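You operate a simulated robot arm through the tools that you are given. There is no shell and no other tool. Be economical: measure what you need, move in short steps, check, and stop when the job is done.

You are at the controls of a simulated two-armed robot. One attempt, no reset.

TASK
Try the bush with both plug gauges: loose to scrap, tight to rework, right to pass.
Fine: stand each gauge back where it stood. Set down upright: green plug gauge, red plug gauge.
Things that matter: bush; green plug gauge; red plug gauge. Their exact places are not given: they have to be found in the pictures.

Only the result counts: the job must be done as asked and must still hold three seconds after the hand-in. Knocking over, shifting, dropping, spilling or breaking anything else fails it.

THE ROBOT
Two 7-joint arms with two-finger parallel grippers on one trunk, on a base that drives. Base frame: it is fixed to the floor where the robot stands at the start and does not move with it; the origin is under the middle of the robot, x ahead of it, y to its left, z up. Units: m, rad, N and s.
The left shoulder is at the start at [0.02, 0.138, 1.3], the right one opposite. With the tool pointing down near the work surface each hand reaches from about 0.1 to 0.4 m from the robot's upright axis, wherever it stands, measured 20 degrees to its own side. Places, roughly: bush (5x5x3 cm) [0.6, -0.3, 0.8]. Payload 1.57 kg a hand.
The tool frame of a hand sits at the grasp point between the pads (the TCP): z along the fingers, y along the line on which they close. The tips reach 0.03 m beyond it. The gripper opens to 0.08 m. The fingers are 0.017 m wide and 0.012 m thick; the gripper's body (0.04 by 0.082 m) begins 0.08 m behind the TCP.
Orientation is that of the tool frame in the base frame, as a unit quaternion [x, y, z, w]. With the fingers straight down and closing along the base's y, the tool's x points along the base's -x, its y along +y and its z along -z.

THE INTERFACE
- The arms move only by the tool arm_command. It takes "left_series", "right_series" or both (then of equal length, played together; a hand with none holds still); each is one flat list of numbers, 7 for each row, row after row: the opening, from 0 (shut) to 1 (fully open), then the shift along the tool's x, y, z in units of 300 mm (1.0 is 300 mm), then the turn, a rotation vector about the tool's x, y, z in units of 45 degrees (1.0 is 45 degrees). In form: [hand, tx, ty, tz, ax, ay, az, hand, tx, ty, tz, ax, ay, az, ...]. A call has 1 to 20 rows; each row is the pose to reach, as a shift and turn from the pose commanded when the call began, along the tool's axes at that moment. A call with a number of a shift or a turn outside -1 to 1 is refused whole. Each row takes 0.2 s and may step no farther than 0.05 m and 0.15 rad from the row before; otherwise, or with a gripper value out of range, the whole call is refused. Where a pose cannot be reached the arm comes as near as it can. A force on the tool above 40 N (or 10 N above the force at the start of the call, whichever is more), or a blocked arm, ends the call early, and 0.2 s more pass. Each finger travels about 0.045 m/s and halts on what it meets, pressing with about 30 N; the grip force reading is that of the motor and also rises with nothing between the fingers. The clock runs only during rows and for 0.2 s after the last one: add rows that repeat a pose to give the fingers time. It gives the time, the measured TCP pose, the force on the tool (base axes), the opening and the grip force at its end, in the units of the frame above (readings bear some noise), with the torque about the TCP (base axes, N m) and any sound that the robot's microphone picked up.
- Cameras (640 x 400 px; columns grow to the right, rows downward): "scene" is now at [0.1932, 0.0206, 1.2457]; the picture's right is [0.27, -0.96, 0.00], its down [-0.10, -0.03, -0.99] and it looks along [0.96, 0.27, -0.10] (base axes); focal length 214 px, centre (320, 200). "left" rides on the left gripper at [0.072, 0.007, -0.122] in its tool frame; the picture's right is [-0.09, 1.00, 0.00], its down [-0.84, -0.08, -0.54] and it looks along [-0.54, -0.05, 0.84] (tool axes); focal length 238 px, centre (320, 200). "right" rides on the right gripper at [0.072, -0.007, -0.122] in its tool frame; the picture's right is [0.09, 1.00, 0.00], its down [-0.84, 0.08, -0.54] and it looks along [-0.54, 0.05, 0.84] (tool axes); focal length 238 px, centre (320, 200).
- snapshot(camera): a new picture of that camera. It takes no simulated time.
- move_column(by): slides the trunk up (or, below 0, down) by that many m; the arms and the scene camera ride with it, the base frame stays. It gives what a move gives, with no picture.
- base_move(legs): drives the robot by 1 to 6 legs, each [ahead, left, turn to the left] in m, m and rad, along the robot's own axes; the way and the turn of a leg run together, so that a leg with both is an arc; at most 1.5 m and 3.142 rad a leg. The arms and the cameras ride along, it lands a little off, and it stops where it bumps. It gives what a move gives.
- aim_head(pan, tilt): turns the head with the scene camera to pan (to the left, within 1.047 rad either way) and tilt (down, from -0.506 to 1.204), counted from straight ahead of the robot. It gives what a move gives.
- pixel_to_xyz(camera, pixels): for up to 12 pixels [column, row] of the newest picture of that camera ("zoom" is the newest enlarged one), the place [x, y, z] in the base frame of the surface seen there, good to about 0.002 m, but the place of the scene camera against the robot may be out by one fixed shift of up to 0.025 m in any direction. It takes no simulated time.
- zoom(camera, box): a new picture of the part [left, top, right, bottom] of that camera's present view, enlarged. It takes no simulated time.
- hand_in(): hands the job in; it is judged then, once.

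Work in short steps. Measure before you move; look again where a grasp or a placing could have gone wrong, and mend it. You have 80 turns and 58 pictures in all, those below and enlarged ones among them. Open the grippers and draw the arms clear of the work before you hand the job in, unless the task says otherwise; then end with one line.

The tools are called after "Request:" as name(argument=value, ...) on one line, values as JSON. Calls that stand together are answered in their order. arm_command: Moves the arms, as the interface text tells. Its arguments: {"type":"object","properties":{"left_series":{"type":"array","items":{"type":"number"}},"right_series":{"type":"array","items":{"type":"number"}}},"required":[]} The other tools are called the same way: move_column (by) slides the trunk up or down; base_move (legs) drives the base; aim_head (pan, tilt) turns the head that bears the scene camera; snapshot (camera) takes a picture; pixel_to_xyz (camera, pixels) gives the place of the surface under pixels of a picture; zoom (camera, box) takes an enlarged picture of a part of a camera's view; hand_in () hands the job in.

At the start:

```text
clock: 0.0
left_eef_pos: [0.2901, 0.2215, 1.1672]
left_orientation: [-0.003, 0.992, 0.007, -0.126]
left_wrist_force: [-0.8, 0.2, 0.1]
left_moment: [-0.01, 0.03, -0.04]
left_width: 0.0799
left_grasp_force: 0.1
right_eef_pos: [0.2809, -0.0154, 1.2037]
right_orientation: [0.0, 0.995, -0.001, -0.098]
right_wrist_force: [-0.3, -0.6, 0.6]
right_moment: [0.02, 0.03, 0.0]
right_width: 0.0801
right_grasp_force: 0.1
trunk travel left (down, up): [-0.675, 0.565]
robot x, y, heading: [0.0023, -0.0006, 0.001]
head pan, tilt: [0.276, 0.105]
```

scene: 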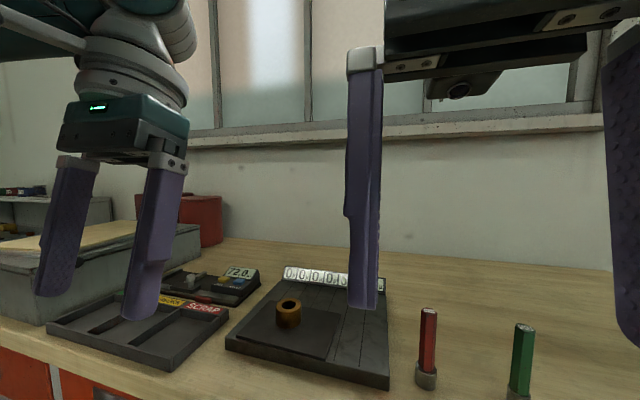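
right: 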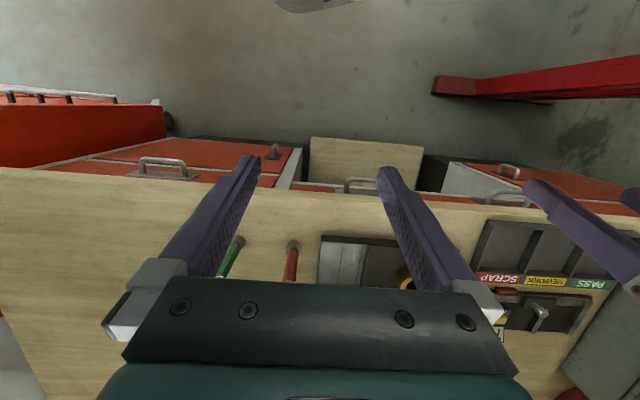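
left: 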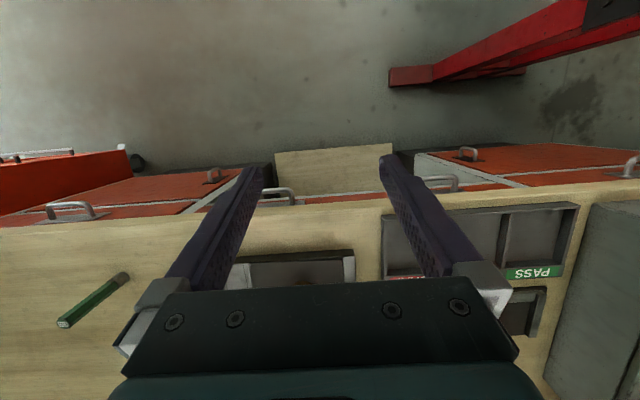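

The scene view shows the bush near (288,312), red gauge (428,345), green gauge (521,360). I'll tilt the head down for a better view and measure.

Request:
aim_head(pan=0.0, tilt=0.6)

Request:
pixel_to_xyz(camera="scene", pixels=[[288, 303], [428, 312], [427, 372], [524, 328], [520, 388], [300, 340], [170, 340], [100, 325]])

Request:
snapshot(camera="scene")

```text
clock: 0.9
left_eef_pos: [0.2892, 0.2198, 1.1668]
left_orientation: [-0.004, 0.992, 0.007, -0.128]
left_wrist_force: [-0.2, 0.1, 0.6]
left_moment: [-0.02, 0.03, 0.02]
left_width: 0.0799
left_grasp_force: 0.0
right_eef_pos: [0.2814, -0.0146, 1.2038]
right_orientation: [0.0, 0.995, -0.001, -0.1]
right_wrist_force: [0.0, 0.4, 0.5]
right_moment: [0.01, 0.0, -0.01]
right_width: 0.08
right_grasp_force: 0.0
trunk travel left (down, up): [-0.675, 0.565]
robot x, y, heading: [-0.0016, -0.0015, -0.002]
head pan, tilt: [0.0, 0.6]
```

```text
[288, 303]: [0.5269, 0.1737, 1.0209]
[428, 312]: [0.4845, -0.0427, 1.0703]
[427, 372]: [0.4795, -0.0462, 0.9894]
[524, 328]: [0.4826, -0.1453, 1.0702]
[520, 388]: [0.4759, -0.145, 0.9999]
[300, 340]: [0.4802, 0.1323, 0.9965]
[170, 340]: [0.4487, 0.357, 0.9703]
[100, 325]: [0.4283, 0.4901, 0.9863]
```

```text
54 pictures are left
```

scene: 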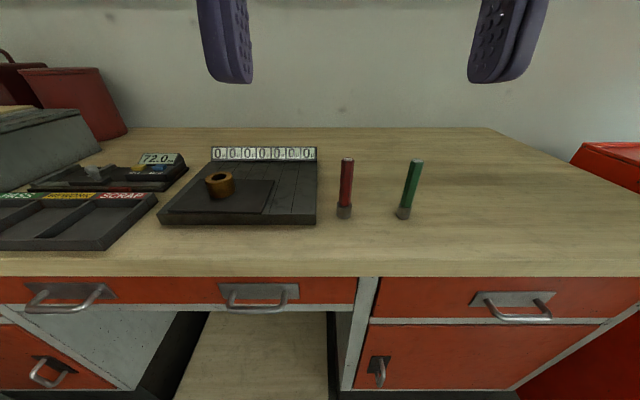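

The new view shows bush (220,183), red gauge (345,185), green gauge (410,190) and the tray at left. I'll zoom on these to measure.

Request:
zoom(camera="scene", box=[150, 130, 310, 230])

Request:
pixel_to_xyz(camera="zoom", pixels=[[280, 185], [280, 202], [250, 210], [310, 205], [285, 270], [100, 330], [450, 350], [470, 210], [600, 340], [60, 370]])

Request:
zoom(camera="scene", box=[310, 140, 454, 230])

Request:
pixel_to_xyz(camera="scene", pixels=[[347, 161], [344, 210], [417, 163], [404, 211], [400, 240], [100, 196], [135, 194], [60, 196], [100, 221], [40, 225], [110, 240]])

```text
4.00 times, centred on (230, 180) of scene
```

zoom: 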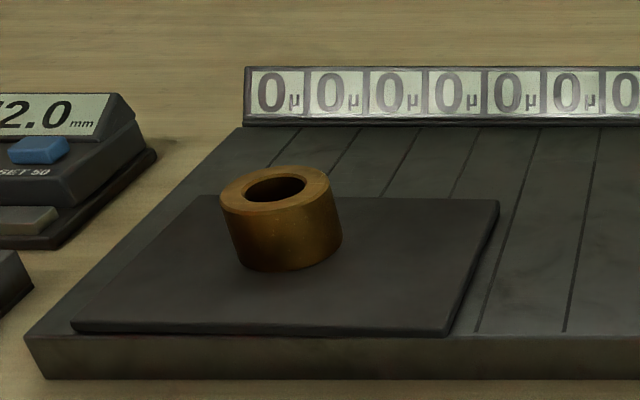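

```text
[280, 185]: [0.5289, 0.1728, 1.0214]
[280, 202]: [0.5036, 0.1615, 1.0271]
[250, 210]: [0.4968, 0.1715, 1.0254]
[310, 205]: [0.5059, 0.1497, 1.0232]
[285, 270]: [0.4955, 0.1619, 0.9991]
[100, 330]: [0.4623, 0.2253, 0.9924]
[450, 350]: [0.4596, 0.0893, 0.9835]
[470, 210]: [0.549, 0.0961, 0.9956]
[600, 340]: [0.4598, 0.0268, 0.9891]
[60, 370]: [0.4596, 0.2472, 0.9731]
```

```text
4.44 times, centred on (382, 185) of scene
```

zoom: 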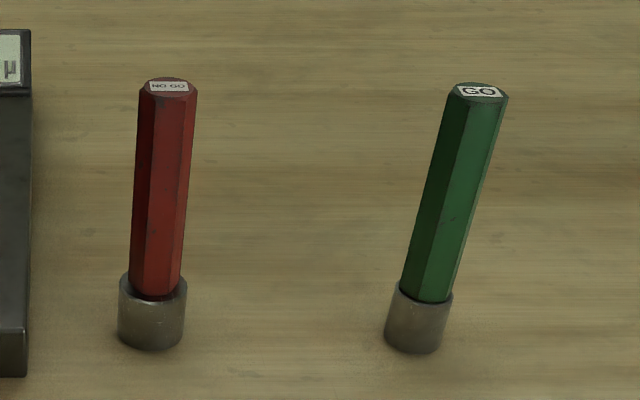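

```text
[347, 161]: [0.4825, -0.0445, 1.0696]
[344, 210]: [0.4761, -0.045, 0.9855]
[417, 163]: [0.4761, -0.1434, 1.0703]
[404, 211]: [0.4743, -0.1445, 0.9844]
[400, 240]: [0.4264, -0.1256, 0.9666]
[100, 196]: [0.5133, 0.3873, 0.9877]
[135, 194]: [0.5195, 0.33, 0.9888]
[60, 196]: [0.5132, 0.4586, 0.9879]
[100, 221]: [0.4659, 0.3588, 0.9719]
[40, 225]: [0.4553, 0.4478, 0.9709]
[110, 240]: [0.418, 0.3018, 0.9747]
```

Gauges stand at about x 0.48, out of reach, so I'll check where the table's front edge is before driving in.

Request:
pixel_to_xyz(camera="scene", pixels=[[340, 255], [340, 262], [340, 290], [250, 370], [345, 340], [440, 350], [260, 310], [150, 290]])

Request:
base_move(legs=[[0.1, 0.0, 0.0]])

```text
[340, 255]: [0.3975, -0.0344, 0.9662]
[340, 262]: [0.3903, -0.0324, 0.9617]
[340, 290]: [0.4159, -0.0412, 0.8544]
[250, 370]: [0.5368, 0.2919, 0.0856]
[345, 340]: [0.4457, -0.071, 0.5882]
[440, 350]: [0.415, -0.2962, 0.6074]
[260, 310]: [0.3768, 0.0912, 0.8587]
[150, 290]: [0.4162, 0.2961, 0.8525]
```

```text
clock: 2.1
left_eef_pos: [0.3911, 0.221, 1.1667]
left_orientation: [-0.002, 0.992, 0.007, -0.127]
left_wrist_force: [0.2, -0.7, -0.4]
left_moment: [0.0, -0.02, -0.03]
left_width: 0.0802
left_grasp_force: 0.1
right_eef_pos: [0.381, -0.0148, 1.2039]
right_orientation: [0.0, 0.995, -0.002, -0.099]
right_wrist_force: [0.2, -0.5, -0.4]
right_moment: [0.01, 0.0, 0.03]
right_width: 0.08
right_grasp_force: 0.0
trunk travel left (down, up): [-0.675, 0.565]
robot x, y, heading: [0.1042, -0.0019, 0.001]
head pan, tilt: [0.0, 0.6]
```

No bump. I'll drive a further 0.05 m and see.

Request:
base_move(legs=[[0.05, 0.0, 0.0]])

Request:
aim_head(pan=0.0, tilt=1.1)

Request:
snapshot(camera="scene")

Request:
snapshot(camera="right")

```text
clock: 3.0
left_eef_pos: [0.4399, 0.2214, 1.1662]
left_orientation: [-0.003, 0.992, 0.007, -0.129]
left_wrist_force: [0.4, -0.6, 0.3]
left_moment: [-0.02, 0.05, 0.02]
left_width: 0.0801
left_grasp_force: 0.0
right_eef_pos: [0.4311, -0.0152, 1.2031]
right_orientation: [0.001, 0.995, 0.0, -0.101]
right_wrist_force: [0.6, 0.1, 0.5]
right_moment: [0.0, -0.02, -0.01]
right_width: 0.0801
right_grasp_force: 0.0
trunk travel left (down, up): [-0.675, 0.565]
robot x, y, heading: [0.1514, -0.0048, 0.003]
head pan, tilt: [0.0, 0.6]
```

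```text
clock: 3.9
left_eef_pos: [0.4398, 0.2209, 1.1665]
left_orientation: [-0.004, 0.992, 0.006, -0.129]
left_wrist_force: [0.5, -0.6, 0.7]
left_moment: [0.0, -0.02, -0.01]
left_width: 0.0804
left_grasp_force: 0.0
right_eef_pos: [0.4319, -0.0151, 1.2033]
right_orientation: [0.001, 0.995, 0.0, -0.101]
right_wrist_force: [0.2, 0.8, 0.1]
right_moment: [0.0, -0.02, 0.0]
right_width: 0.08
right_grasp_force: 0.1
trunk travel left (down, up): [-0.675, 0.565]
robot x, y, heading: [0.1478, -0.0007, -0.0]
head pan, tilt: [0.0, 1.1]
```

```text
51 pictures are left
```

scene: 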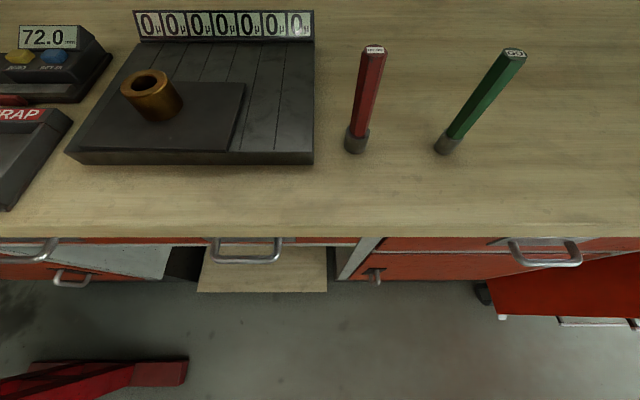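

```text
50 pictures are left
```

right: 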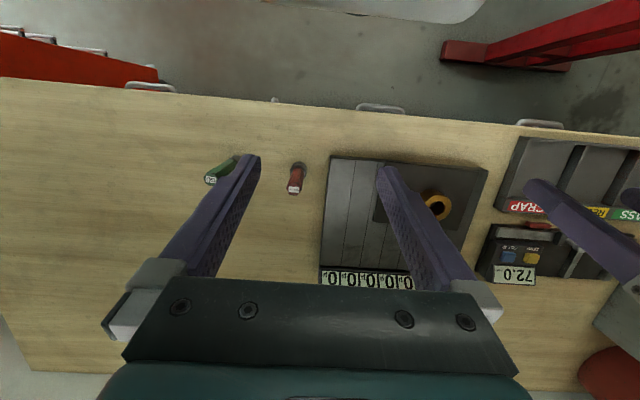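

The right camera sees the gauges (red top 294,185; green top 211,178) and the bush (438,207). Measuring from this calibrated camera.

Request:
pixel_to_xyz(camera="right", pixels=[[295, 189], [299, 164], [300, 180], [211, 180], [437, 205], [424, 206], [448, 207], [440, 190], [300, 210], [460, 180], [545, 160]])

Request:
pixel_to_xyz(camera="scene", pixels=[[375, 50], [356, 148], [515, 54], [446, 148], [133, 83], [178, 80], [400, 180], [200, 140], [280, 100]])

Request:
zoom(camera="right", box=[180, 130, 340, 230])

```text
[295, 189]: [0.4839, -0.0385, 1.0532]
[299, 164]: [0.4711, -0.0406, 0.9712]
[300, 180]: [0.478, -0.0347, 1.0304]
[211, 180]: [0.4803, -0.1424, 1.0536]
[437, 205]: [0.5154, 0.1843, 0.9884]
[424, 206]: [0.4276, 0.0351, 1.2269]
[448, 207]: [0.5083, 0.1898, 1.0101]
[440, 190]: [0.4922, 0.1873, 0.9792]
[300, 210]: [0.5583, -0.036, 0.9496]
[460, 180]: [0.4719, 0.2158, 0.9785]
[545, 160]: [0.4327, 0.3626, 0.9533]
```

```text
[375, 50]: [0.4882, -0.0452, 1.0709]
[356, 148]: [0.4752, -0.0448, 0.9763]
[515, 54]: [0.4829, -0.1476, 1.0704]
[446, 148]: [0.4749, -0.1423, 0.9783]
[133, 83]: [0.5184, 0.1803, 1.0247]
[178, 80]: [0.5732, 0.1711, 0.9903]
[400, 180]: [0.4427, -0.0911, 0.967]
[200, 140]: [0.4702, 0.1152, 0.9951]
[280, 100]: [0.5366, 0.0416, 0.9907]
```

```text
4.00 times, centred on (260, 180) of right
```

zoom: 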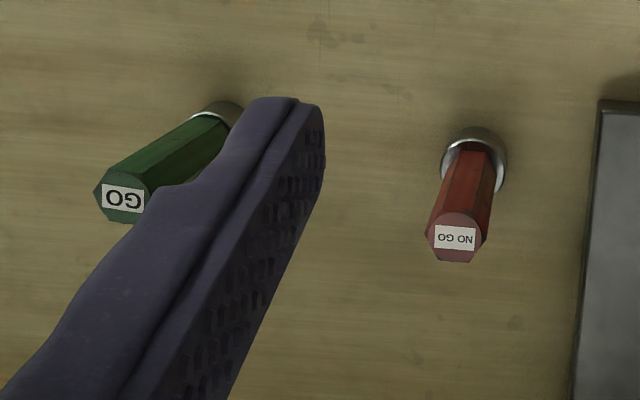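

Scene camera is off by about (+0.004,-0.006,+0.017); the table is really at z≈0.95, gauge tops ≈1.053. I'll move the base a little closer and left so the right hand covers gauges and bush.

Request:
base_move(legs=[[0.05, 0.05, 0.0]])

```text
clock: 5.0
left_eef_pos: [0.4915, 0.2707, 1.1669]
left_orientation: [-0.003, 0.992, 0.007, -0.13]
left_wrist_force: [-0.2, 0.2, 0.0]
left_moment: [0.01, 0.02, 0.0]
left_width: 0.0802
left_grasp_force: 0.1
right_eef_pos: [0.482, 0.0348, 1.2038]
right_orientation: [0.001, 0.995, 0.0, -0.1]
right_wrist_force: [-0.5, -0.1, 0.6]
right_moment: [0.02, -0.01, -0.03]
right_width: 0.0801
right_grasp_force: 0.1
trunk travel left (down, up): [-0.675, 0.565]
robot x, y, heading: [0.1982, 0.0517, 0.0]
head pan, tilt: [0.0, 1.1]
```

Straighten the right tool to vertical and move it over toward the green gauge at the safe height, then look.

Request:
arm_command(right_series=[1, 0, -0.148, 0, 0, -0.13, 0, 1, 0, -0.295, 0, 0, -0.255, 0, 1, 0, -0.443, 0, 0, -0.255, 0, 1, 0, -0.59, 0, 0, -0.255, 0, 1, 0, -0.59, 0, 0, -0.255, 0])

Request:
snapshot(camera="right")

```text
clock: 5.7
left_eef_pos: [0.4904, 0.2711, 1.1666]
left_orientation: [-0.005, 0.992, 0.007, -0.129]
left_wrist_force: [0.0, -0.5, 0.0]
left_moment: [-0.01, 0.0, -0.01]
left_width: 0.08
left_grasp_force: 0.0
right_eef_pos: [0.4659, -0.0961, 1.1592]
right_orientation: [-0.008, 0.995, -0.078, -0.066]
right_wrist_force: [-0.3, 0.1, 0.4]
right_moment: [0.0, -0.01, -0.02]
right_width: 0.0798
right_grasp_force: 0.1
trunk travel left (down, up): [-0.675, 0.565]
robot x, y, heading: [0.1992, 0.0494, -0.001]
head pan, tilt: [0.0, 1.1]
stopped in row 3 (right hand): the arm was blocked; the commanded pose is now the measured one
```

```text
48 pictures are left
```

right: 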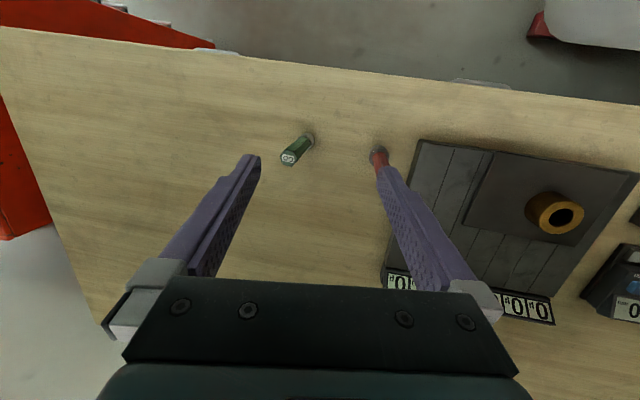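

The arm got blocked, likely cramped since the table is high relative to the shoulder. I'll raise the trunk 0.2 m so the arms work lower relative to the shoulders.

Request:
move_column(by=0.2)

```text
clock: 7.9
left_eef_pos: [0.4906, 0.2697, 1.3667]
left_orientation: [-0.004, 0.992, 0.007, -0.129]
left_wrist_force: [0.4, -0.3, -0.3]
left_moment: [0.0, -0.01, -0.05]
left_width: 0.0799
left_grasp_force: 0.0
right_eef_pos: [0.4645, -0.0962, 1.3592]
right_orientation: [-0.009, 0.995, -0.077, -0.067]
right_wrist_force: [-0.2, -0.6, -0.3]
right_moment: [-0.05, 0.01, 0.02]
right_width: 0.0801
right_grasp_force: 0.1
trunk travel left (down, up): [-0.875, 0.365]
robot x, y, heading: [0.2014, 0.0499, 0.0]
head pan, tilt: [0.0, 1.1]
```

Now lower the right hand with orientation correction, to about (0.48,-0.141,1.16).

Request:
arm_command(right_series=[1, -0.028, -0.01, 0.134, -0.04, -0.034, 0.005, 1, -0.055, -0.019, 0.268, -0.08, -0.07, 0.01, 1, -0.083, -0.029, 0.402, -0.12, -0.1, 0.014, 1, -0.11, -0.038, 0.536, -0.16, -0.137, 0.018, 1, -0.138, -0.048, 0.67, -0.196, -0.171, 0.023, 1, -0.138, -0.048, 0.67, -0.196, -0.171, 0.023])

Request:
snapshot(camera="right")

```text
clock: 9.3
left_eef_pos: [0.4909, 0.2696, 1.3663]
left_orientation: [-0.002, 0.992, 0.008, -0.129]
left_wrist_force: [0.8, 0.0, 0.4]
left_moment: [0.01, -0.03, -0.01]
left_width: 0.0799
left_grasp_force: 0.1
right_eef_pos: [0.4816, -0.1433, 1.161]
right_orientation: [-0.001, 1.0, -0.001, 0.002]
right_wrist_force: [0.2, -0.1, 0.2]
right_moment: [-0.02, 0.0, -0.02]
right_width: 0.08
right_grasp_force: 0.0
trunk travel left (down, up): [-0.875, 0.365]
robot x, y, heading: [0.2033, 0.0501, -0.0]
head pan, tilt: [0.0, 1.1]
```

```text
47 pictures are left
```

right: 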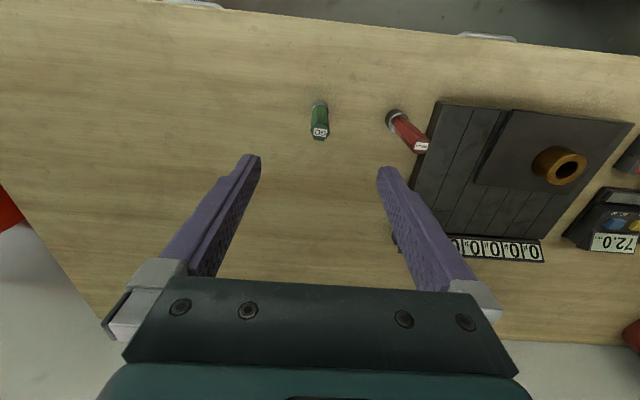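

Works well. Measure everything from this vertical pose: green top (320,132), red top (420,147), bush (560,166).

Request:
zoom(camera="right", box=[290, 80, 450, 180])

Request:
pixel_to_xyz(camera="zoom", pixels=[[118, 205], [90, 200], [148, 205], [118, 110], [128, 90], [530, 268], [500, 262], [560, 262], [410, 140], [200, 250]])

Request:
zoom(camera="right", box=[490, 110, 634, 200])

Request:
pixel_to_xyz(camera="zoom", pixels=[[260, 250], [430, 250], [340, 175], [310, 325], [330, 250], [100, 200], [380, 250], [280, 220]])

```text
4.00 times, centred on (370, 130) of right
```

zoom: 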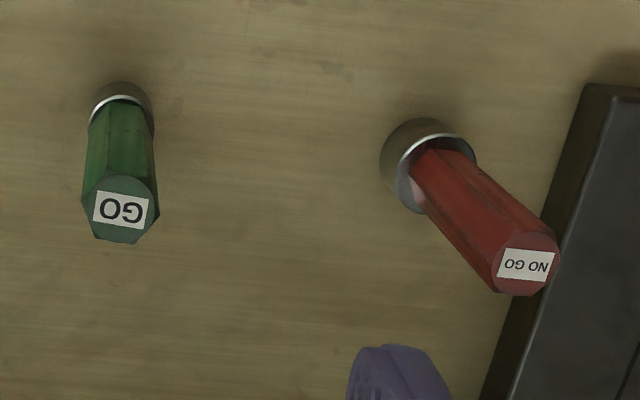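

```text
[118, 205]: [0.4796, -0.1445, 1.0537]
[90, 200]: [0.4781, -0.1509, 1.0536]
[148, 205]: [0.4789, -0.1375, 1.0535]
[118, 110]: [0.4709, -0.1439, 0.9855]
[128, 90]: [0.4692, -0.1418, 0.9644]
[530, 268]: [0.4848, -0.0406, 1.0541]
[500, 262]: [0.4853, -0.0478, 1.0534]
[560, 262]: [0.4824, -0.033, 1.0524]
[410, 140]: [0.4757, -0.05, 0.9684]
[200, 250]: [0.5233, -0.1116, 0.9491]
```

```text
4.44 times, centred on (562, 155) of right
```

zoom: 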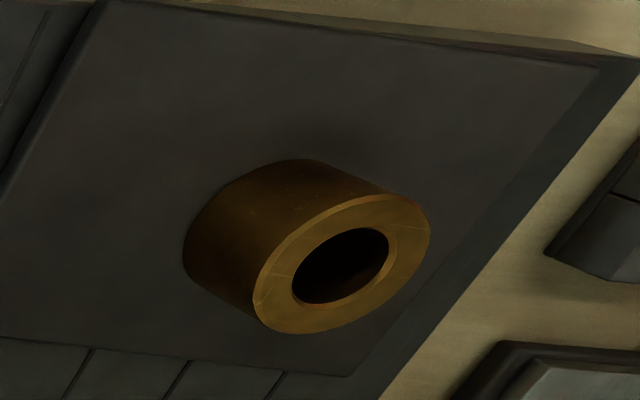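

```text
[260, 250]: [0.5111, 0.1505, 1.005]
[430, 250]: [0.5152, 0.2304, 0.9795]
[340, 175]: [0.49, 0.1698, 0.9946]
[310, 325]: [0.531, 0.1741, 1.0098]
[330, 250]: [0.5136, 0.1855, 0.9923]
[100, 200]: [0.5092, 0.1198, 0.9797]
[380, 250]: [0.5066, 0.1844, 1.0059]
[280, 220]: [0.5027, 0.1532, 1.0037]
```

Green centre ≈(0.479,-0.144), red ≈(0.485,-0.041). Lower open fingers around the green handle to TCP z≈1.028.

Request:
arm_command(right_series=[1, 0.009, -0.002, 0.11, 0, 0, 0, 1, 0.009, -0.002, 0.22, 0, 0, 0, 1, 0.009, -0.002, 0.33, 0, 0, 0, 1, 0.009, -0.002, 0.443, 0, 0, 0, 1, 0.009, -0.002, 0.443, 0, 0, 0])

Request:
snapshot(camera="right")

```text
clock: 10.5
left_eef_pos: [0.4901, 0.2701, 1.366]
left_orientation: [-0.003, 0.992, 0.007, -0.128]
left_wrist_force: [0.5, -0.7, -0.9]
left_moment: [0.02, -0.05, 0.04]
left_width: 0.08
left_grasp_force: 0.1
right_eef_pos: [0.4789, -0.1433, 1.0287]
right_orientation: [0.0, 1.0, -0.001, 0.002]
right_wrist_force: [-0.1, 0.1, -0.3]
right_moment: [0.0, -0.01, 0.0]
right_width: 0.08
right_grasp_force: 0.1
trunk travel left (down, up): [-0.875, 0.365]
robot x, y, heading: [0.1985, 0.0456, 0.002]
head pan, tilt: [0.0, 1.1]
```

```text
44 pictures are left
```

right: 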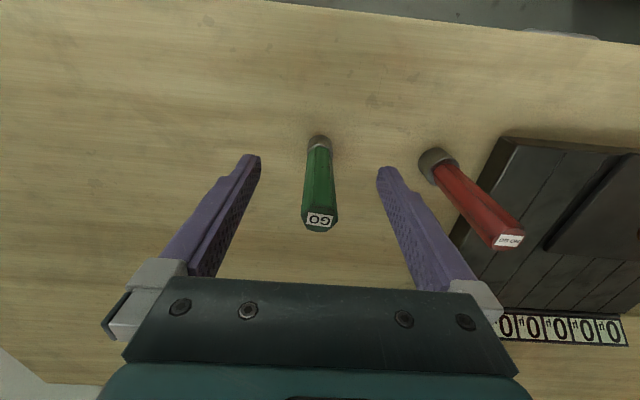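

Gauge is centred between the fingers. Measure precisely from here, then close.

Request:
pixel_to_xyz(camera="right", pixels=[[320, 219], [306, 214], [335, 214], [320, 205], [319, 137], [310, 142], [328, 142], [508, 240], [436, 155], [423, 170], [319, 230]])

Request:
arm_command(right_series=[0.6, 0, 0, 0, 0, 0, 0, 0.4, 0, 0, 0, 0, 0, 0, 0.2, 0, 0, 0, 0, 0, 0, 0, 0, 0, 0, 0, 0, 0, 0, 0, 0, 0, 0, 0, 0, 0, 0, 0, 0, 0, 0, 0])

```text
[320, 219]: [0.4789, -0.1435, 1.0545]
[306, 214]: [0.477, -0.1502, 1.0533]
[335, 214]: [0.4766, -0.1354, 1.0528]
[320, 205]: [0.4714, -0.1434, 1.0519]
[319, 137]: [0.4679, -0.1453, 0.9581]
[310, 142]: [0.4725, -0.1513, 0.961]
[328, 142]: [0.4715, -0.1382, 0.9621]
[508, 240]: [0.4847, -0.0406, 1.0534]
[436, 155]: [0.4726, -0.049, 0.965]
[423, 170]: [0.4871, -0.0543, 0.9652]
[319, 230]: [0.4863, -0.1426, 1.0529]
```

```text
clock: 11.9
left_eef_pos: [0.4894, 0.2705, 1.3664]
left_orientation: [-0.003, 0.992, 0.008, -0.129]
left_wrist_force: [-0.3, 0.6, 0.3]
left_moment: [0.0, -0.01, -0.01]
left_width: 0.08
left_grasp_force: 0.0
right_eef_pos: [0.4784, -0.1433, 1.0268]
right_orientation: [0.001, 1.0, -0.001, 0.002]
right_wrist_force: [0.1, 0.3, 0.5]
right_moment: [0.02, -0.02, -0.03]
right_width: 0.0181
right_grasp_force: 29.3
trunk travel left (down, up): [-0.875, 0.365]
robot x, y, heading: [0.2002, 0.0508, 0.002]
head pan, tilt: [0.0, 1.1]
```

Gripped (18 mm). Lift straight up 0.1 m, then carry toward the bush at height; move left arm aside as well.

Request:
arm_command(right_series=[0, 0, 0, -0.08, 0, 0, 0, 0, 0, 0, -0.2, 0, 0, 0, 0, 0, 0, -0.333, 0, 0, 0, 0, -0.01, 0.14, -0.333, 0, 0, 0, 0, -0.03, 0.28, -0.333, 0, 0, 0, 0, -0.05, 0.42, -0.333, 0, 0, 0, 0, -0.07, 0.56, -0.333, 0, 0, 0, 0, -0.09, 0.7, -0.333, 0, 0, 0, 0, -0.1, 0.84, -0.333, 0, 0, 0, 0, -0.1, 0.9, -0.333, 0, 0, 0, 0, -0.1, 0.9, -0.333, 0, 0, 0], left_series=[1, 0, 0.1, 0, 0, 0, 0, 1, 0, 0.2, 0, 0, 0, 0, 1, 0, 0.3, 0, 0, 0, 0, 1, 0, 0.4, 0, 0, 0, 0, 1, 0, 0.5, 0, 0, 0, 0, 1, 0, 0.5, 0, 0, 0, 0, 1, 0, 0.5, 0, 0, 0, 0, 1, 0, 0.5, 0, 0, 0, 0, 1, 0, 0.5, 0, 0, 0, 0, 1, 0, 0.5, 0, 0, 0, 0, 1, 0, 0.5, 0, 0, 0, 0])

Request:
snapshot(camera="right")

```text
clock: 14.5
left_eef_pos: [0.4877, 0.4207, 1.3668]
left_orientation: [-0.004, 0.991, 0.006, -0.13]
left_wrist_force: [-0.5, 0.1, 0.0]
left_moment: [-0.01, -0.06, 0.01]
left_width: 0.0799
left_grasp_force: 0.1
right_eef_pos: [0.5238, 0.0656, 1.0956]
right_orientation: [0.038, 0.998, -0.053, -0.005]
right_wrist_force: [1.4, -1.3, -2.7]
right_moment: [0.12, 0.07, -0.01]
right_width: 0.0165
right_grasp_force: 30.0
trunk travel left (down, up): [-0.875, 0.365]
robot x, y, heading: [0.2, 0.0506, 0.001]
head pan, tilt: [0.0, 1.1]
stopped in row 11 (right hand): the arm was blocked; the commanded pose is now the measured one
```

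```text
43 pictures are left
```

right: 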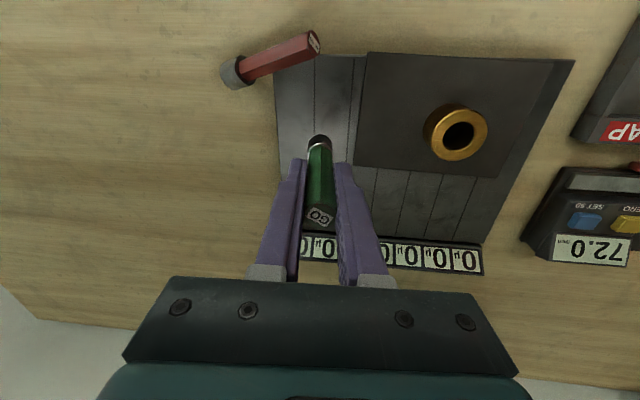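

The arm ran out of reach across the body (no contact). Right the tool, back off 0.06 m to the right and up, then drive the base left.

Request:
arm_command(right_series=[0, -0.005, -0.07, -0.026, -0.045, -0.004, -0.032, 0, -0.01, -0.14, -0.053, -0.09, -0.008, -0.065, 0, -0.015, -0.209, -0.079, -0.135, -0.013, -0.097, 0, -0.015, -0.209, -0.079, -0.135, -0.013, -0.097, 0, -0.015, -0.209, -0.079, -0.135, -0.013, -0.097])

Request:
base_move(legs=[[0.0, 0.15, 0.0]])

Request:
snapshot(camera="right")

```text
clock: 15.7
left_eef_pos: [0.4884, 0.4211, 1.3673]
left_orientation: [-0.004, 0.992, 0.006, -0.129]
left_wrist_force: [-0.4, -0.1, 0.7]
left_moment: [0.02, 0.01, -0.03]
left_width: 0.08
left_grasp_force: 0.0
right_eef_pos: [0.5255, 0.007, 1.1283]
right_orientation: [-0.001, 1.0, 0.005, 0.004]
right_wrist_force: [0.7, 0.0, -0.1]
right_moment: [0.01, 0.0, -0.02]
right_width: 0.0166
right_grasp_force: 30.5
trunk travel left (down, up): [-0.875, 0.365]
robot x, y, heading: [0.2016, 0.0516, -0.005]
head pan, tilt: [0.0, 1.1]
```

```text
clock: 17.1
left_eef_pos: [0.4891, 0.5704, 1.3671]
left_orientation: [-0.004, 0.992, 0.007, -0.128]
left_wrist_force: [0.2, -0.3, -0.2]
left_moment: [0.01, 0.01, 0.04]
left_width: 0.0803
left_grasp_force: 0.0
right_eef_pos: [0.5258, 0.1572, 1.1296]
right_orientation: [0.0, 1.0, 0.004, 0.004]
right_wrist_force: [0.7, 0.8, -1.6]
right_moment: [-0.01, 0.02, 0.0]
right_width: 0.0167
right_grasp_force: 30.0
trunk travel left (down, up): [-0.875, 0.365]
robot x, y, heading: [0.1973, 0.1994, -0.004]
head pan, tilt: [0.0, 1.1]
```

```text
42 pictures are left
```

right: 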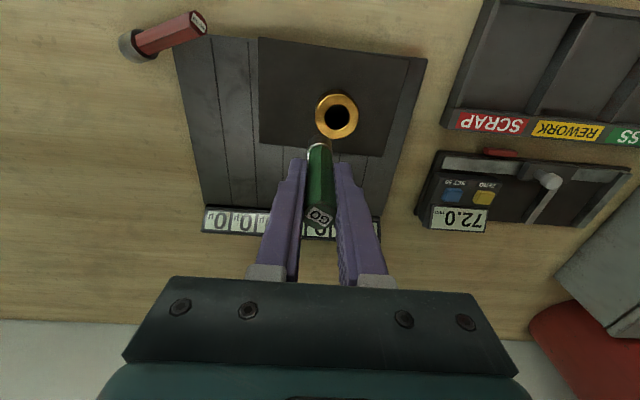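

Now the bush is unoccluded at (337,117). Zoom and measure the hole centre and gauge tip.

Request:
zoom(camera="right", box=[280, 80, 376, 140])

Request:
pixel_to_xyz(camera="zoom", pixels=[[272, 230], [490, 230], [375, 115], [370, 360], [305, 240], [472, 230], [380, 160], [370, 330], [415, 115], [330, 325]])

Request:
zoom(camera="right", box=[272, 130, 368, 240])

Request:
pixel_to_xyz(camera="right", pixels=[[318, 146], [310, 150], [327, 149], [320, 160], [320, 215], [310, 212], [332, 212]])

```text
6.67 times, centred on (328, 110) of right
```

zoom: 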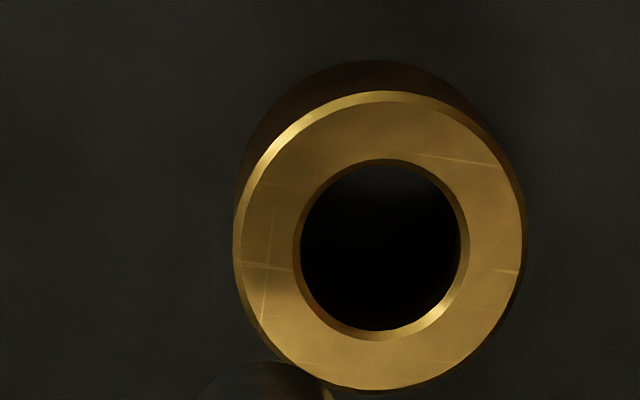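

```text
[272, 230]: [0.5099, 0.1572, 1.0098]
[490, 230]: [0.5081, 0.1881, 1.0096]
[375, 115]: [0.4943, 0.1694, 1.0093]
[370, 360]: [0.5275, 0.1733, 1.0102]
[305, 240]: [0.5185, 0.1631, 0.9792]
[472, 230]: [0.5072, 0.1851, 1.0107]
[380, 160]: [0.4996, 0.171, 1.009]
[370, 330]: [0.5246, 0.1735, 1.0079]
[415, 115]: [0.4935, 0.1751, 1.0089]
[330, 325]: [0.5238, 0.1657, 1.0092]
```

```text
3.64 times, centred on (320, 185) of right
```

zoom: 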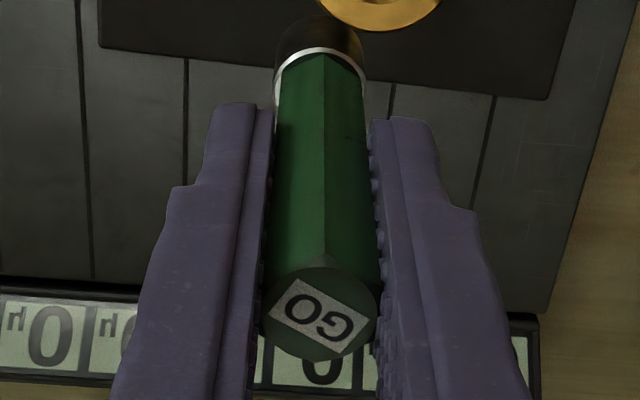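

```text
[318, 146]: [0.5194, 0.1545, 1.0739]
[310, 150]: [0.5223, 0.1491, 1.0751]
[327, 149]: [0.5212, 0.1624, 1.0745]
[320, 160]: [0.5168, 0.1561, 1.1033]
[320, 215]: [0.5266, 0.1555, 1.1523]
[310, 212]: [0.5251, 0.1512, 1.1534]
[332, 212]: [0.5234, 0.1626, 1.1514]
```

Hole centre ≈(0.512,0.1725), bush top 1.0095; gauge bottom is 0.0775 below TCP. Move over the hole with ~10 mm clearance and check alignment.

Request:
arm_command(right_series=[0, 0.023, 0.025, 0.0, 0.005, 0.005, 0, 0, 0.046, 0.051, 0.03, 0.01, 0.01, 0, 0, 0.046, 0.051, 0.1, 0.01, 0.01, 0, 0, 0.046, 0.051, 0.1, 0.01, 0.01, 0, 0, 0.046, 0.051, 0.1, 0.01, 0.01, 0])

Request:
zoom(camera="right", box=[256, 110, 384, 190])

Request:
aim_head(pan=0.0, tilt=1.0)

Request:
snapshot(camera="scene")

```text
clock: 18.3
left_eef_pos: [0.488, 0.5697, 1.3669]
left_orientation: [-0.005, 0.991, 0.007, -0.13]
left_wrist_force: [-0.7, 0.2, 0.5]
left_moment: [0.0, -0.02, -0.03]
left_width: 0.08
left_grasp_force: 0.0
right_eef_pos: [0.5112, 0.1699, 1.0978]
right_orientation: [-0.001, 1.0, 0.0, -0.002]
right_wrist_force: [-0.5, 0.2, -0.5]
right_moment: [-0.02, 0.01, 0.03]
right_width: 0.0164
right_grasp_force: 30.1
trunk travel left (down, up): [-0.875, 0.365]
robot x, y, heading: [0.198, 0.2018, -0.004]
head pan, tilt: [0.0, 1.1]
```

```text
5.00 times, centred on (320, 150) of right
```

zoom: 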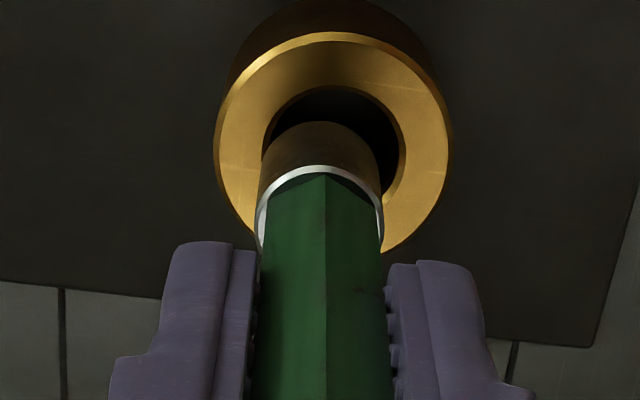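

```text
clock: 18.9
left_eef_pos: [0.4886, 0.5712, 1.3669]
left_orientation: [-0.004, 0.991, 0.008, -0.13]
left_wrist_force: [-0.5, 0.1, -0.9]
left_moment: [0.01, 0.01, 0.05]
left_width: 0.0801
left_grasp_force: 0.2
right_eef_pos: [0.5123, 0.1709, 1.0985]
right_orientation: [-0.001, 1.0, 0.0, 0.0]
right_wrist_force: [0.9, -0.6, -0.6]
right_moment: [-0.02, 0.0, 0.02]
right_width: 0.0166
right_grasp_force: 30.0
trunk travel left (down, up): [-0.875, 0.365]
robot x, y, heading: [0.2006, 0.1951, -0.004]
head pan, tilt: [0.0, 1.0]
```

```text
38 pictures are left
```

scene: 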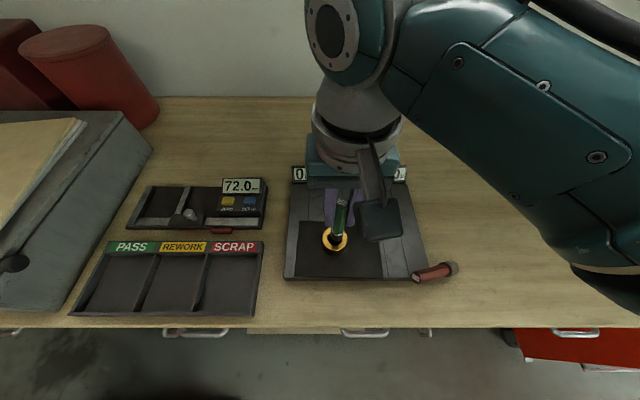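

The red gauge has been knocked over (lying at (435,271) in scene): the green tip clipped it on the way. I'll re-stand it later. First finish the green alignment: measuring plug front edge and hole edges.

Request:
pixel_to_xyz(camera="zoom", pixels=[[320, 126], [320, 150], [320, 165], [265, 190], [378, 190], [320, 230], [323, 300], [323, 390], [335, 75], [330, 45], [425, 150], [235, 150]])

Request:
zoom(camera="scene", box=[280, 160, 472, 290])

```text
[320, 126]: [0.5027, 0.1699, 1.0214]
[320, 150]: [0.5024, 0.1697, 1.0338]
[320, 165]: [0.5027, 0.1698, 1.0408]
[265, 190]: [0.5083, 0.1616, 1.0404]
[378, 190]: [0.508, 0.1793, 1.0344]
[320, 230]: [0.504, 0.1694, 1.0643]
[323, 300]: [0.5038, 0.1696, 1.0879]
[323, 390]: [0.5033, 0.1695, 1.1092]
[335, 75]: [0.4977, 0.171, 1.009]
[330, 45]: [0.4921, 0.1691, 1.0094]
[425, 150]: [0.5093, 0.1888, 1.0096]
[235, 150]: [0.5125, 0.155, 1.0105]
```

```text
3.08 times, centred on (376, 225) of scene
```

zoom: 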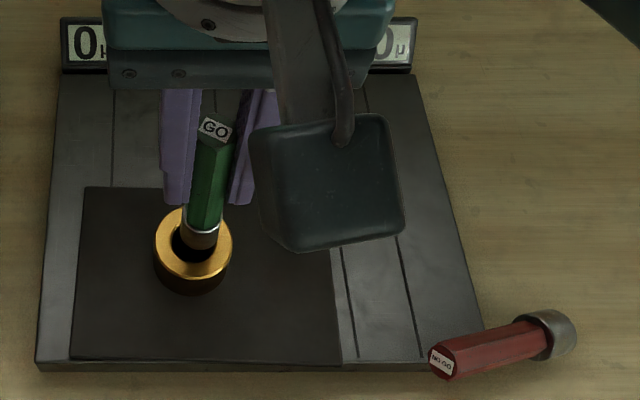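

Gauge is vertical, axis (0.512,0.170); hole y≈0.172. Shift +2 mm in y and descend slowly 30 mm into the bush.

Request:
arm_command(right_series=[0, 0, 0.007, 0, 0, 0, 0, 0, 0, 0.007, 0.015, 0, 0, 0, 0, 0, 0.007, 0.03, 0, 0, 0, 0, 0, 0.007, 0.04, 0, 0, 0, 0, 0, 0.007, 0.05, 0, 0, 0, 0, 0, 0.007, 0.06, 0, 0, 0, 0, 0, 0.007, 0.07, 0, 0, 0, 0, 0, 0.007, 0.08, 0, 0, 0, 0, 0, 0.007, 0.09, 0, 0, 0, 0, 0, 0.007, 0.1, 0, 0, 0])

Request:
zoom(camera="right", box=[256, 110, 384, 190])

```text
clock: 21.1
left_eef_pos: [0.4881, 0.5702, 1.3677]
left_orientation: [-0.004, 0.992, 0.007, -0.129]
left_wrist_force: [0.0, 0.7, 0.1]
left_moment: [0.01, 0.01, 0.04]
left_width: 0.0801
left_grasp_force: 0.0
right_eef_pos: [0.5118, 0.1745, 1.0692]
right_orientation: [0.0, 1.0, 0.001, -0.001]
right_wrist_force: [-1.7, -1.2, 0.5]
right_moment: [-0.07, 0.05, 0.0]
right_width: 0.0166
right_grasp_force: 29.9
trunk travel left (down, up): [-0.875, 0.365]
robot x, y, heading: [0.2, 0.1994, 0.003]
head pan, tilt: [0.0, 1.0]
```

```text
5.00 times, centred on (320, 150) of right
```

zoom: 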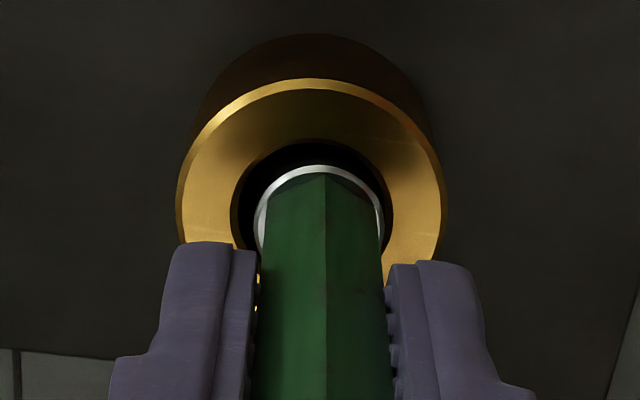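

Green entered cleanly with no force: not tight. Withdraw straight up 0.12 m and check the bush stays.

Request:
arm_command(right_series=[0, 0, -0.003, -0.05, 0, 0, 0, 0, 0, -0.003, -0.1, 0, 0, 0, 0, 0, -0.003, -0.16, 0, 0, 0, 0, 0, -0.003, -0.25, 0, 0, 0, 0, 0, -0.003, -0.4, 0, 0, 0, 0, 0, -0.003, -0.4, 0, 0, 0])

Request:
base_move(legs=[[0.0, -0.15, 0.0]])

Request:
snapshot(camera="right")

```text
clock: 22.6
left_eef_pos: [0.4879, 0.5708, 1.3671]
left_orientation: [-0.004, 0.992, 0.007, -0.129]
left_wrist_force: [-0.2, -0.4, 0.9]
left_moment: [0.0, -0.01, -0.02]
left_width: 0.0799
left_grasp_force: 0.1
right_eef_pos: [0.5102, 0.1736, 1.1895]
right_orientation: [-0.001, 1.0, 0.0, -0.002]
right_wrist_force: [-1.1, -0.3, -1.5]
right_moment: [-0.03, -0.03, -0.03]
right_width: 0.0163
right_grasp_force: 29.8
trunk travel left (down, up): [-0.875, 0.365]
robot x, y, heading: [0.1986, 0.1972, 0.0]
head pan, tilt: [0.0, 1.0]
```

```text
clock: 23.9
left_eef_pos: [0.4892, 0.4195, 1.3678]
left_orientation: [-0.004, 0.992, 0.007, -0.128]
left_wrist_force: [0.6, 0.0, -0.2]
left_moment: [-0.01, 0.02, 0.01]
left_width: 0.08
left_grasp_force: 0.0
right_eef_pos: [0.5106, 0.0237, 1.1903]
right_orientation: [-0.001, 1.0, 0.0, -0.001]
right_wrist_force: [0.1, -0.5, -0.4]
right_moment: [0.02, -0.03, 0.0]
right_width: 0.0164
right_grasp_force: 30.1
trunk travel left (down, up): [-0.875, 0.365]
robot x, y, heading: [0.198, 0.0445, -0.003]
head pan, tilt: [0.0, 1.0]
```

```text
35 pictures are left
```

right: 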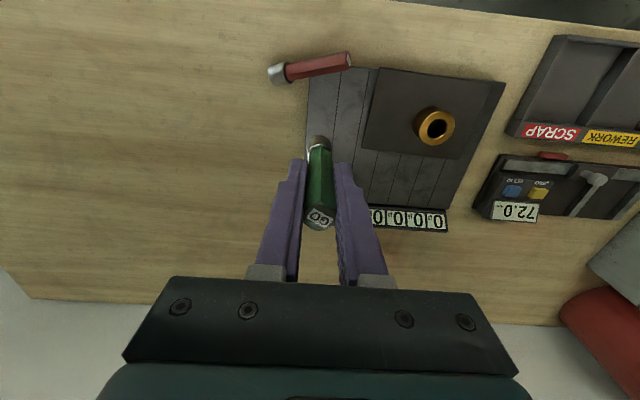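

Now zoom on the fallen red gauge (plug at (277,74), top at (348,60)) to measure how it lies.

Request:
zoom(camera="right", box=[256, 35, 368, 105])

Request:
pixel_to_xyz(camera="right", pixels=[[272, 68], [283, 66], [279, 74], [275, 82], [290, 72], [305, 68], [320, 65], [335, 62], [345, 60], [351, 60], [345, 52], [348, 68]])

```text
5.71 times, centred on (312, 70) of right
```

zoom: 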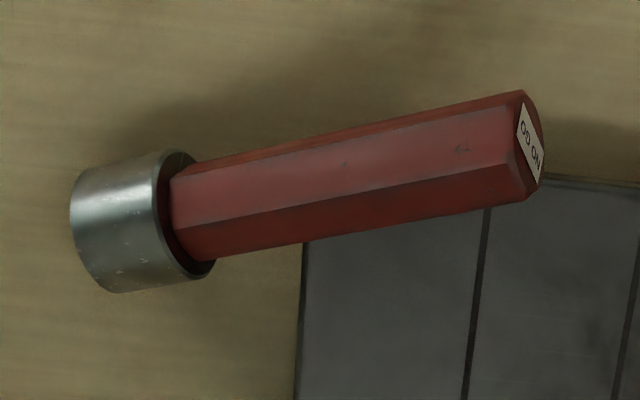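

```text
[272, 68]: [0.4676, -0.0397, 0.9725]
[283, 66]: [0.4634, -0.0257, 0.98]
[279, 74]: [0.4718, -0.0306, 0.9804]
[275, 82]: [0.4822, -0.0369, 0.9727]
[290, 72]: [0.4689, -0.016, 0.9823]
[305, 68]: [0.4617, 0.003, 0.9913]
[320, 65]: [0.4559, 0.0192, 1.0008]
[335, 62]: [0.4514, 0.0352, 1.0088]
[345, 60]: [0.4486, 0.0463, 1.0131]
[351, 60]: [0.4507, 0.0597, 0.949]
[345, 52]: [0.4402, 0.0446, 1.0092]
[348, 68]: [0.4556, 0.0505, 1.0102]
```

Red rests inclined with its handle on the block corner, stable. First I set the green gauge back: lateral move at height to (0.479,-0.1435), then down most of the way.

Request:
arm_command(right_series=[0, 0.02, -0.11, 0, 0, 0, 0, 0, 0.04, -0.22, 0, 0, 0, 0, 0, 0.06, -0.34, 0, 0, 0, 0, 0, 0.08, -0.45, 0, 0, 0, 0, 0, 0.105, -0.558, 0, 0, 0, 0, 0, 0.105, -0.558, 0.12, 0, 0, 0, 0, 0.105, -0.558, 0.24, 0, 0, 0, 0, 0.105, -0.558, 0.36, 0, 0, 0, 0, 0.105, -0.558, 0.46, 0, 0, 0, 0, 0.105, -0.558, 0.46, 0, 0, 0, 0, 0.105, -0.558, 0.46, 0, 0, 0])

Request:
zoom(camera="right", box=[240, 100, 400, 240])

```text
clock: 26.3
left_eef_pos: [0.4874, 0.4193, 1.3676]
left_orientation: [-0.004, 0.992, 0.007, -0.129]
left_wrist_force: [0.4, 0.0, 0.0]
left_moment: [-0.01, 0.02, 0.01]
left_width: 0.0801
left_grasp_force: 0.1
right_eef_pos: [0.4787, -0.1438, 1.0519]
right_orientation: [-0.001, 1.0, 0.0, -0.001]
right_wrist_force: [0.7, -0.5, -1.3]
right_moment: [0.02, 0.0, 0.01]
right_width: 0.0163
right_grasp_force: 29.8
trunk travel left (down, up): [-0.875, 0.365]
robot x, y, heading: [0.1974, 0.0466, -0.005]
head pan, tilt: [0.0, 1.0]
```

```text
2.86 times, centred on (320, 170) of right
```

zoom: 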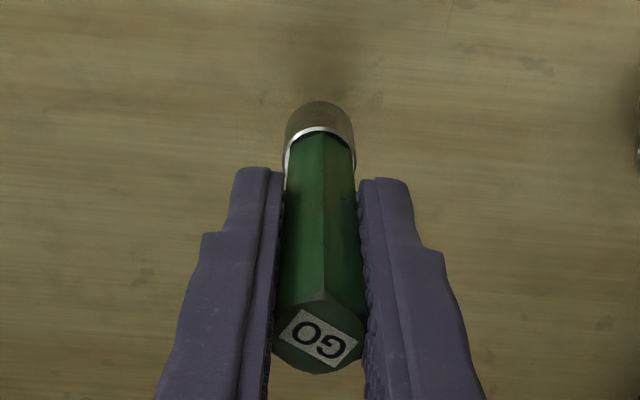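

Position is right. Lower the last 24.5 mm gently.

Request:
arm_command(right_series=[0, 0, 0.001, 0.03, 0, 0, 0, 0, 0, 0.001, 0.055, 0, 0, 0, 0, 0, 0.001, 0.07, 0, 0, 0, 0, 0, 0.001, 0.082, 0, 0, 0, 0, 0, 0.001, 0.082, 0, 0, 0])

```text
clock: 27.5
left_eef_pos: [0.4884, 0.4195, 1.3679]
left_orientation: [-0.004, 0.992, 0.006, -0.129]
left_wrist_force: [0.4, 0.3, 0.2]
left_moment: [0.02, 0.01, 0.03]
left_width: 0.0802
left_grasp_force: 0.2
right_eef_pos: [0.4811, -0.1426, 1.028]
right_orientation: [-0.001, 1.0, 0.001, 0.001]
right_wrist_force: [-2.4, 1.0, 20.3]
right_moment: [0.05, 0.06, -0.08]
right_width: 0.0164
right_grasp_force: 29.8
trunk travel left (down, up): [-0.875, 0.365]
robot x, y, heading: [0.2027, 0.0496, 0.001]
head pan, tilt: [0.0, 1.0]
```

Contact at 20 N: it is standing on the table. Relieve slightly, open, and rise.

Request:
arm_command(right_series=[0, 0, 0, -0.002, 0, 0, 0, 0.3, 0, 0, -0.002, 0, 0, 0, 0.6, 0, 0, -0.002, 0, 0, 0, 1, 0, 0, -0.002, 0, 0, 0, 1, 0, 0, -0.002, 0, 0, 0, 1, 0, 0, -0.002, 0, 0, 0, 1, 0, 0, -0.002, 0, 0, 0, 1, 0, 0, -0.15, 0, 0, 0, 1, 0, 0, -0.3, 0, 0, 0, 1, 0, 0, -0.45, 0, 0, 0, 1, 0, 0, -0.45, 0, 0, 0])

Request:
snapshot(camera="right")

```text
clock: 29.9
left_eef_pos: [0.4893, 0.4207, 1.3675]
left_orientation: [-0.003, 0.992, 0.007, -0.129]
left_wrist_force: [0.4, -0.1, 0.1]
left_moment: [0.0, -0.01, 0.01]
left_width: 0.0801
left_grasp_force: 0.0
right_eef_pos: [0.4806, -0.1443, 1.1615]
right_orientation: [-0.001, 1.0, -0.001, -0.001]
right_wrist_force: [-0.1, 0.1, -0.4]
right_moment: [0.0, 0.05, 0.02]
right_width: 0.0801
right_grasp_force: 0.0
trunk travel left (down, up): [-0.875, 0.365]
robot x, y, heading: [0.1996, 0.0488, -0.001]
head pan, tilt: [0.0, 1.0]
```

```text
32 pictures are left
```

right: 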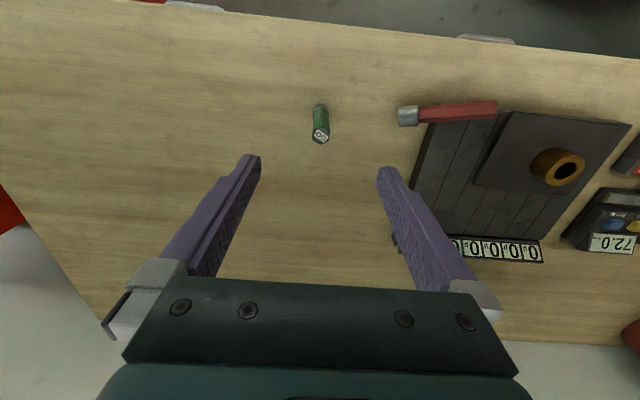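

Green stands in place. Now drive left 0.1 m so the right hand comes over the fallen red gauge, and begin yawing the tool by 71° so it closes across the handle.

Request:
base_move(legs=[[0.0, 0.1, 0.0]])

Request:
arm_command(right_series=[1, 0, 0, 0, 0, 0, 0.18, 1, 0, 0, 0, 0, 0, 0.36, 1, 0, 0, 0, 0, 0, 0.54, 1, 0, 0, 0, 0, 0, 0.72, 1, 0, 0, 0, 0, 0, 0.9, 1, 0, 0, 0, 0, 0, 0.9])

```text
clock: 31.1
left_eef_pos: [0.4869, 0.5203, 1.3672]
left_orientation: [-0.005, 0.992, 0.007, -0.129]
left_wrist_force: [0.8, -0.5, 0.5]
left_moment: [-0.03, -0.01, -0.01]
left_width: 0.0799
left_grasp_force: 0.1
right_eef_pos: [0.4812, -0.0448, 1.1611]
right_orientation: [-0.001, 1.0, 0.0, -0.001]
right_wrist_force: [0.5, 1.0, 0.2]
right_moment: [0.02, -0.01, -0.02]
right_width: 0.08
right_grasp_force: 0.0
trunk travel left (down, up): [-0.875, 0.365]
robot x, y, heading: [0.2002, 0.1497, -0.001]
head pan, tilt: [0.0, 1.0]
```

```text
clock: 32.5
left_eef_pos: [0.4879, 0.5206, 1.3678]
left_orientation: [-0.005, 0.992, 0.006, -0.128]
left_wrist_force: [0.1, 0.1, 0.5]
left_moment: [0.01, 0.01, 0.03]
left_width: 0.0801
left_grasp_force: 0.0
right_eef_pos: [0.4795, -0.0449, 1.1608]
right_orientation: [0.345, 0.939, 0.001, -0.001]
right_wrist_force: [-0.1, -0.1, -0.8]
right_moment: [0.04, -0.02, 0.0]
right_width: 0.0799
right_grasp_force: 0.0
trunk travel left (down, up): [-0.875, 0.365]
robot x, y, heading: [0.2007, 0.1491, 0.003]
head pan, tilt: [0.0, 1.0]
```

Yaw works. Finish the yaw (another 31°) while moving over the red handle near its top end at TCP z≈1.10, then look.

Request:
arm_command(right_series=[1, 0.05, 0.03, 0.04, 0, 0, 0.14, 1, 0.1, 0.06, 0.08, 0, 0, 0.28, 1, 0.15, 0.09, 0.12, 0, 0, 0.42, 1, 0.2, 0.12, 0.16, 0, 0, 0.55, 1, 0.239, 0.142, 0.2, 0, 0, 0.687, 1, 0.239, 0.142, 0.2, 0, 0, 0.687])

Request:
snapshot(camera="right")

```text
clock: 33.9
left_eef_pos: [0.4876, 0.52, 1.3679]
left_orientation: [-0.006, 0.992, 0.007, -0.129]
left_wrist_force: [-0.3, 0.3, 0.1]
left_moment: [-0.02, 0.0, 0.0]
left_width: 0.08
left_grasp_force: 0.1
right_eef_pos: [0.454, 0.0349, 1.0992]
right_orientation: [0.583, 0.813, -0.001, -0.001]
right_wrist_force: [0.1, 0.2, -0.1]
right_moment: [0.02, -0.01, -0.03]
right_width: 0.0801
right_grasp_force: 0.1
trunk travel left (down, up): [-0.875, 0.365]
robot x, y, heading: [0.2034, 0.1413, 0.005]
head pan, tilt: [0.0, 1.0]
```

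```text
31 pictures are left
```

right: 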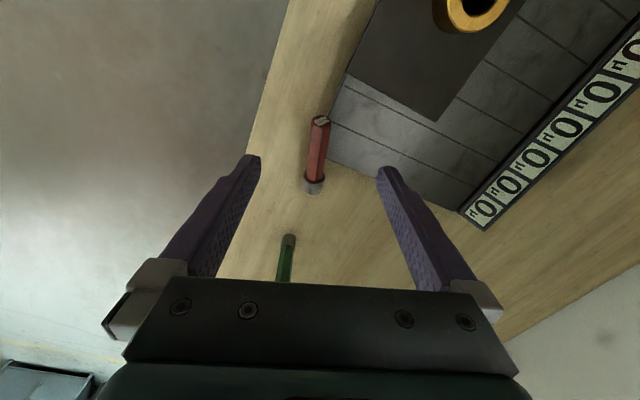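

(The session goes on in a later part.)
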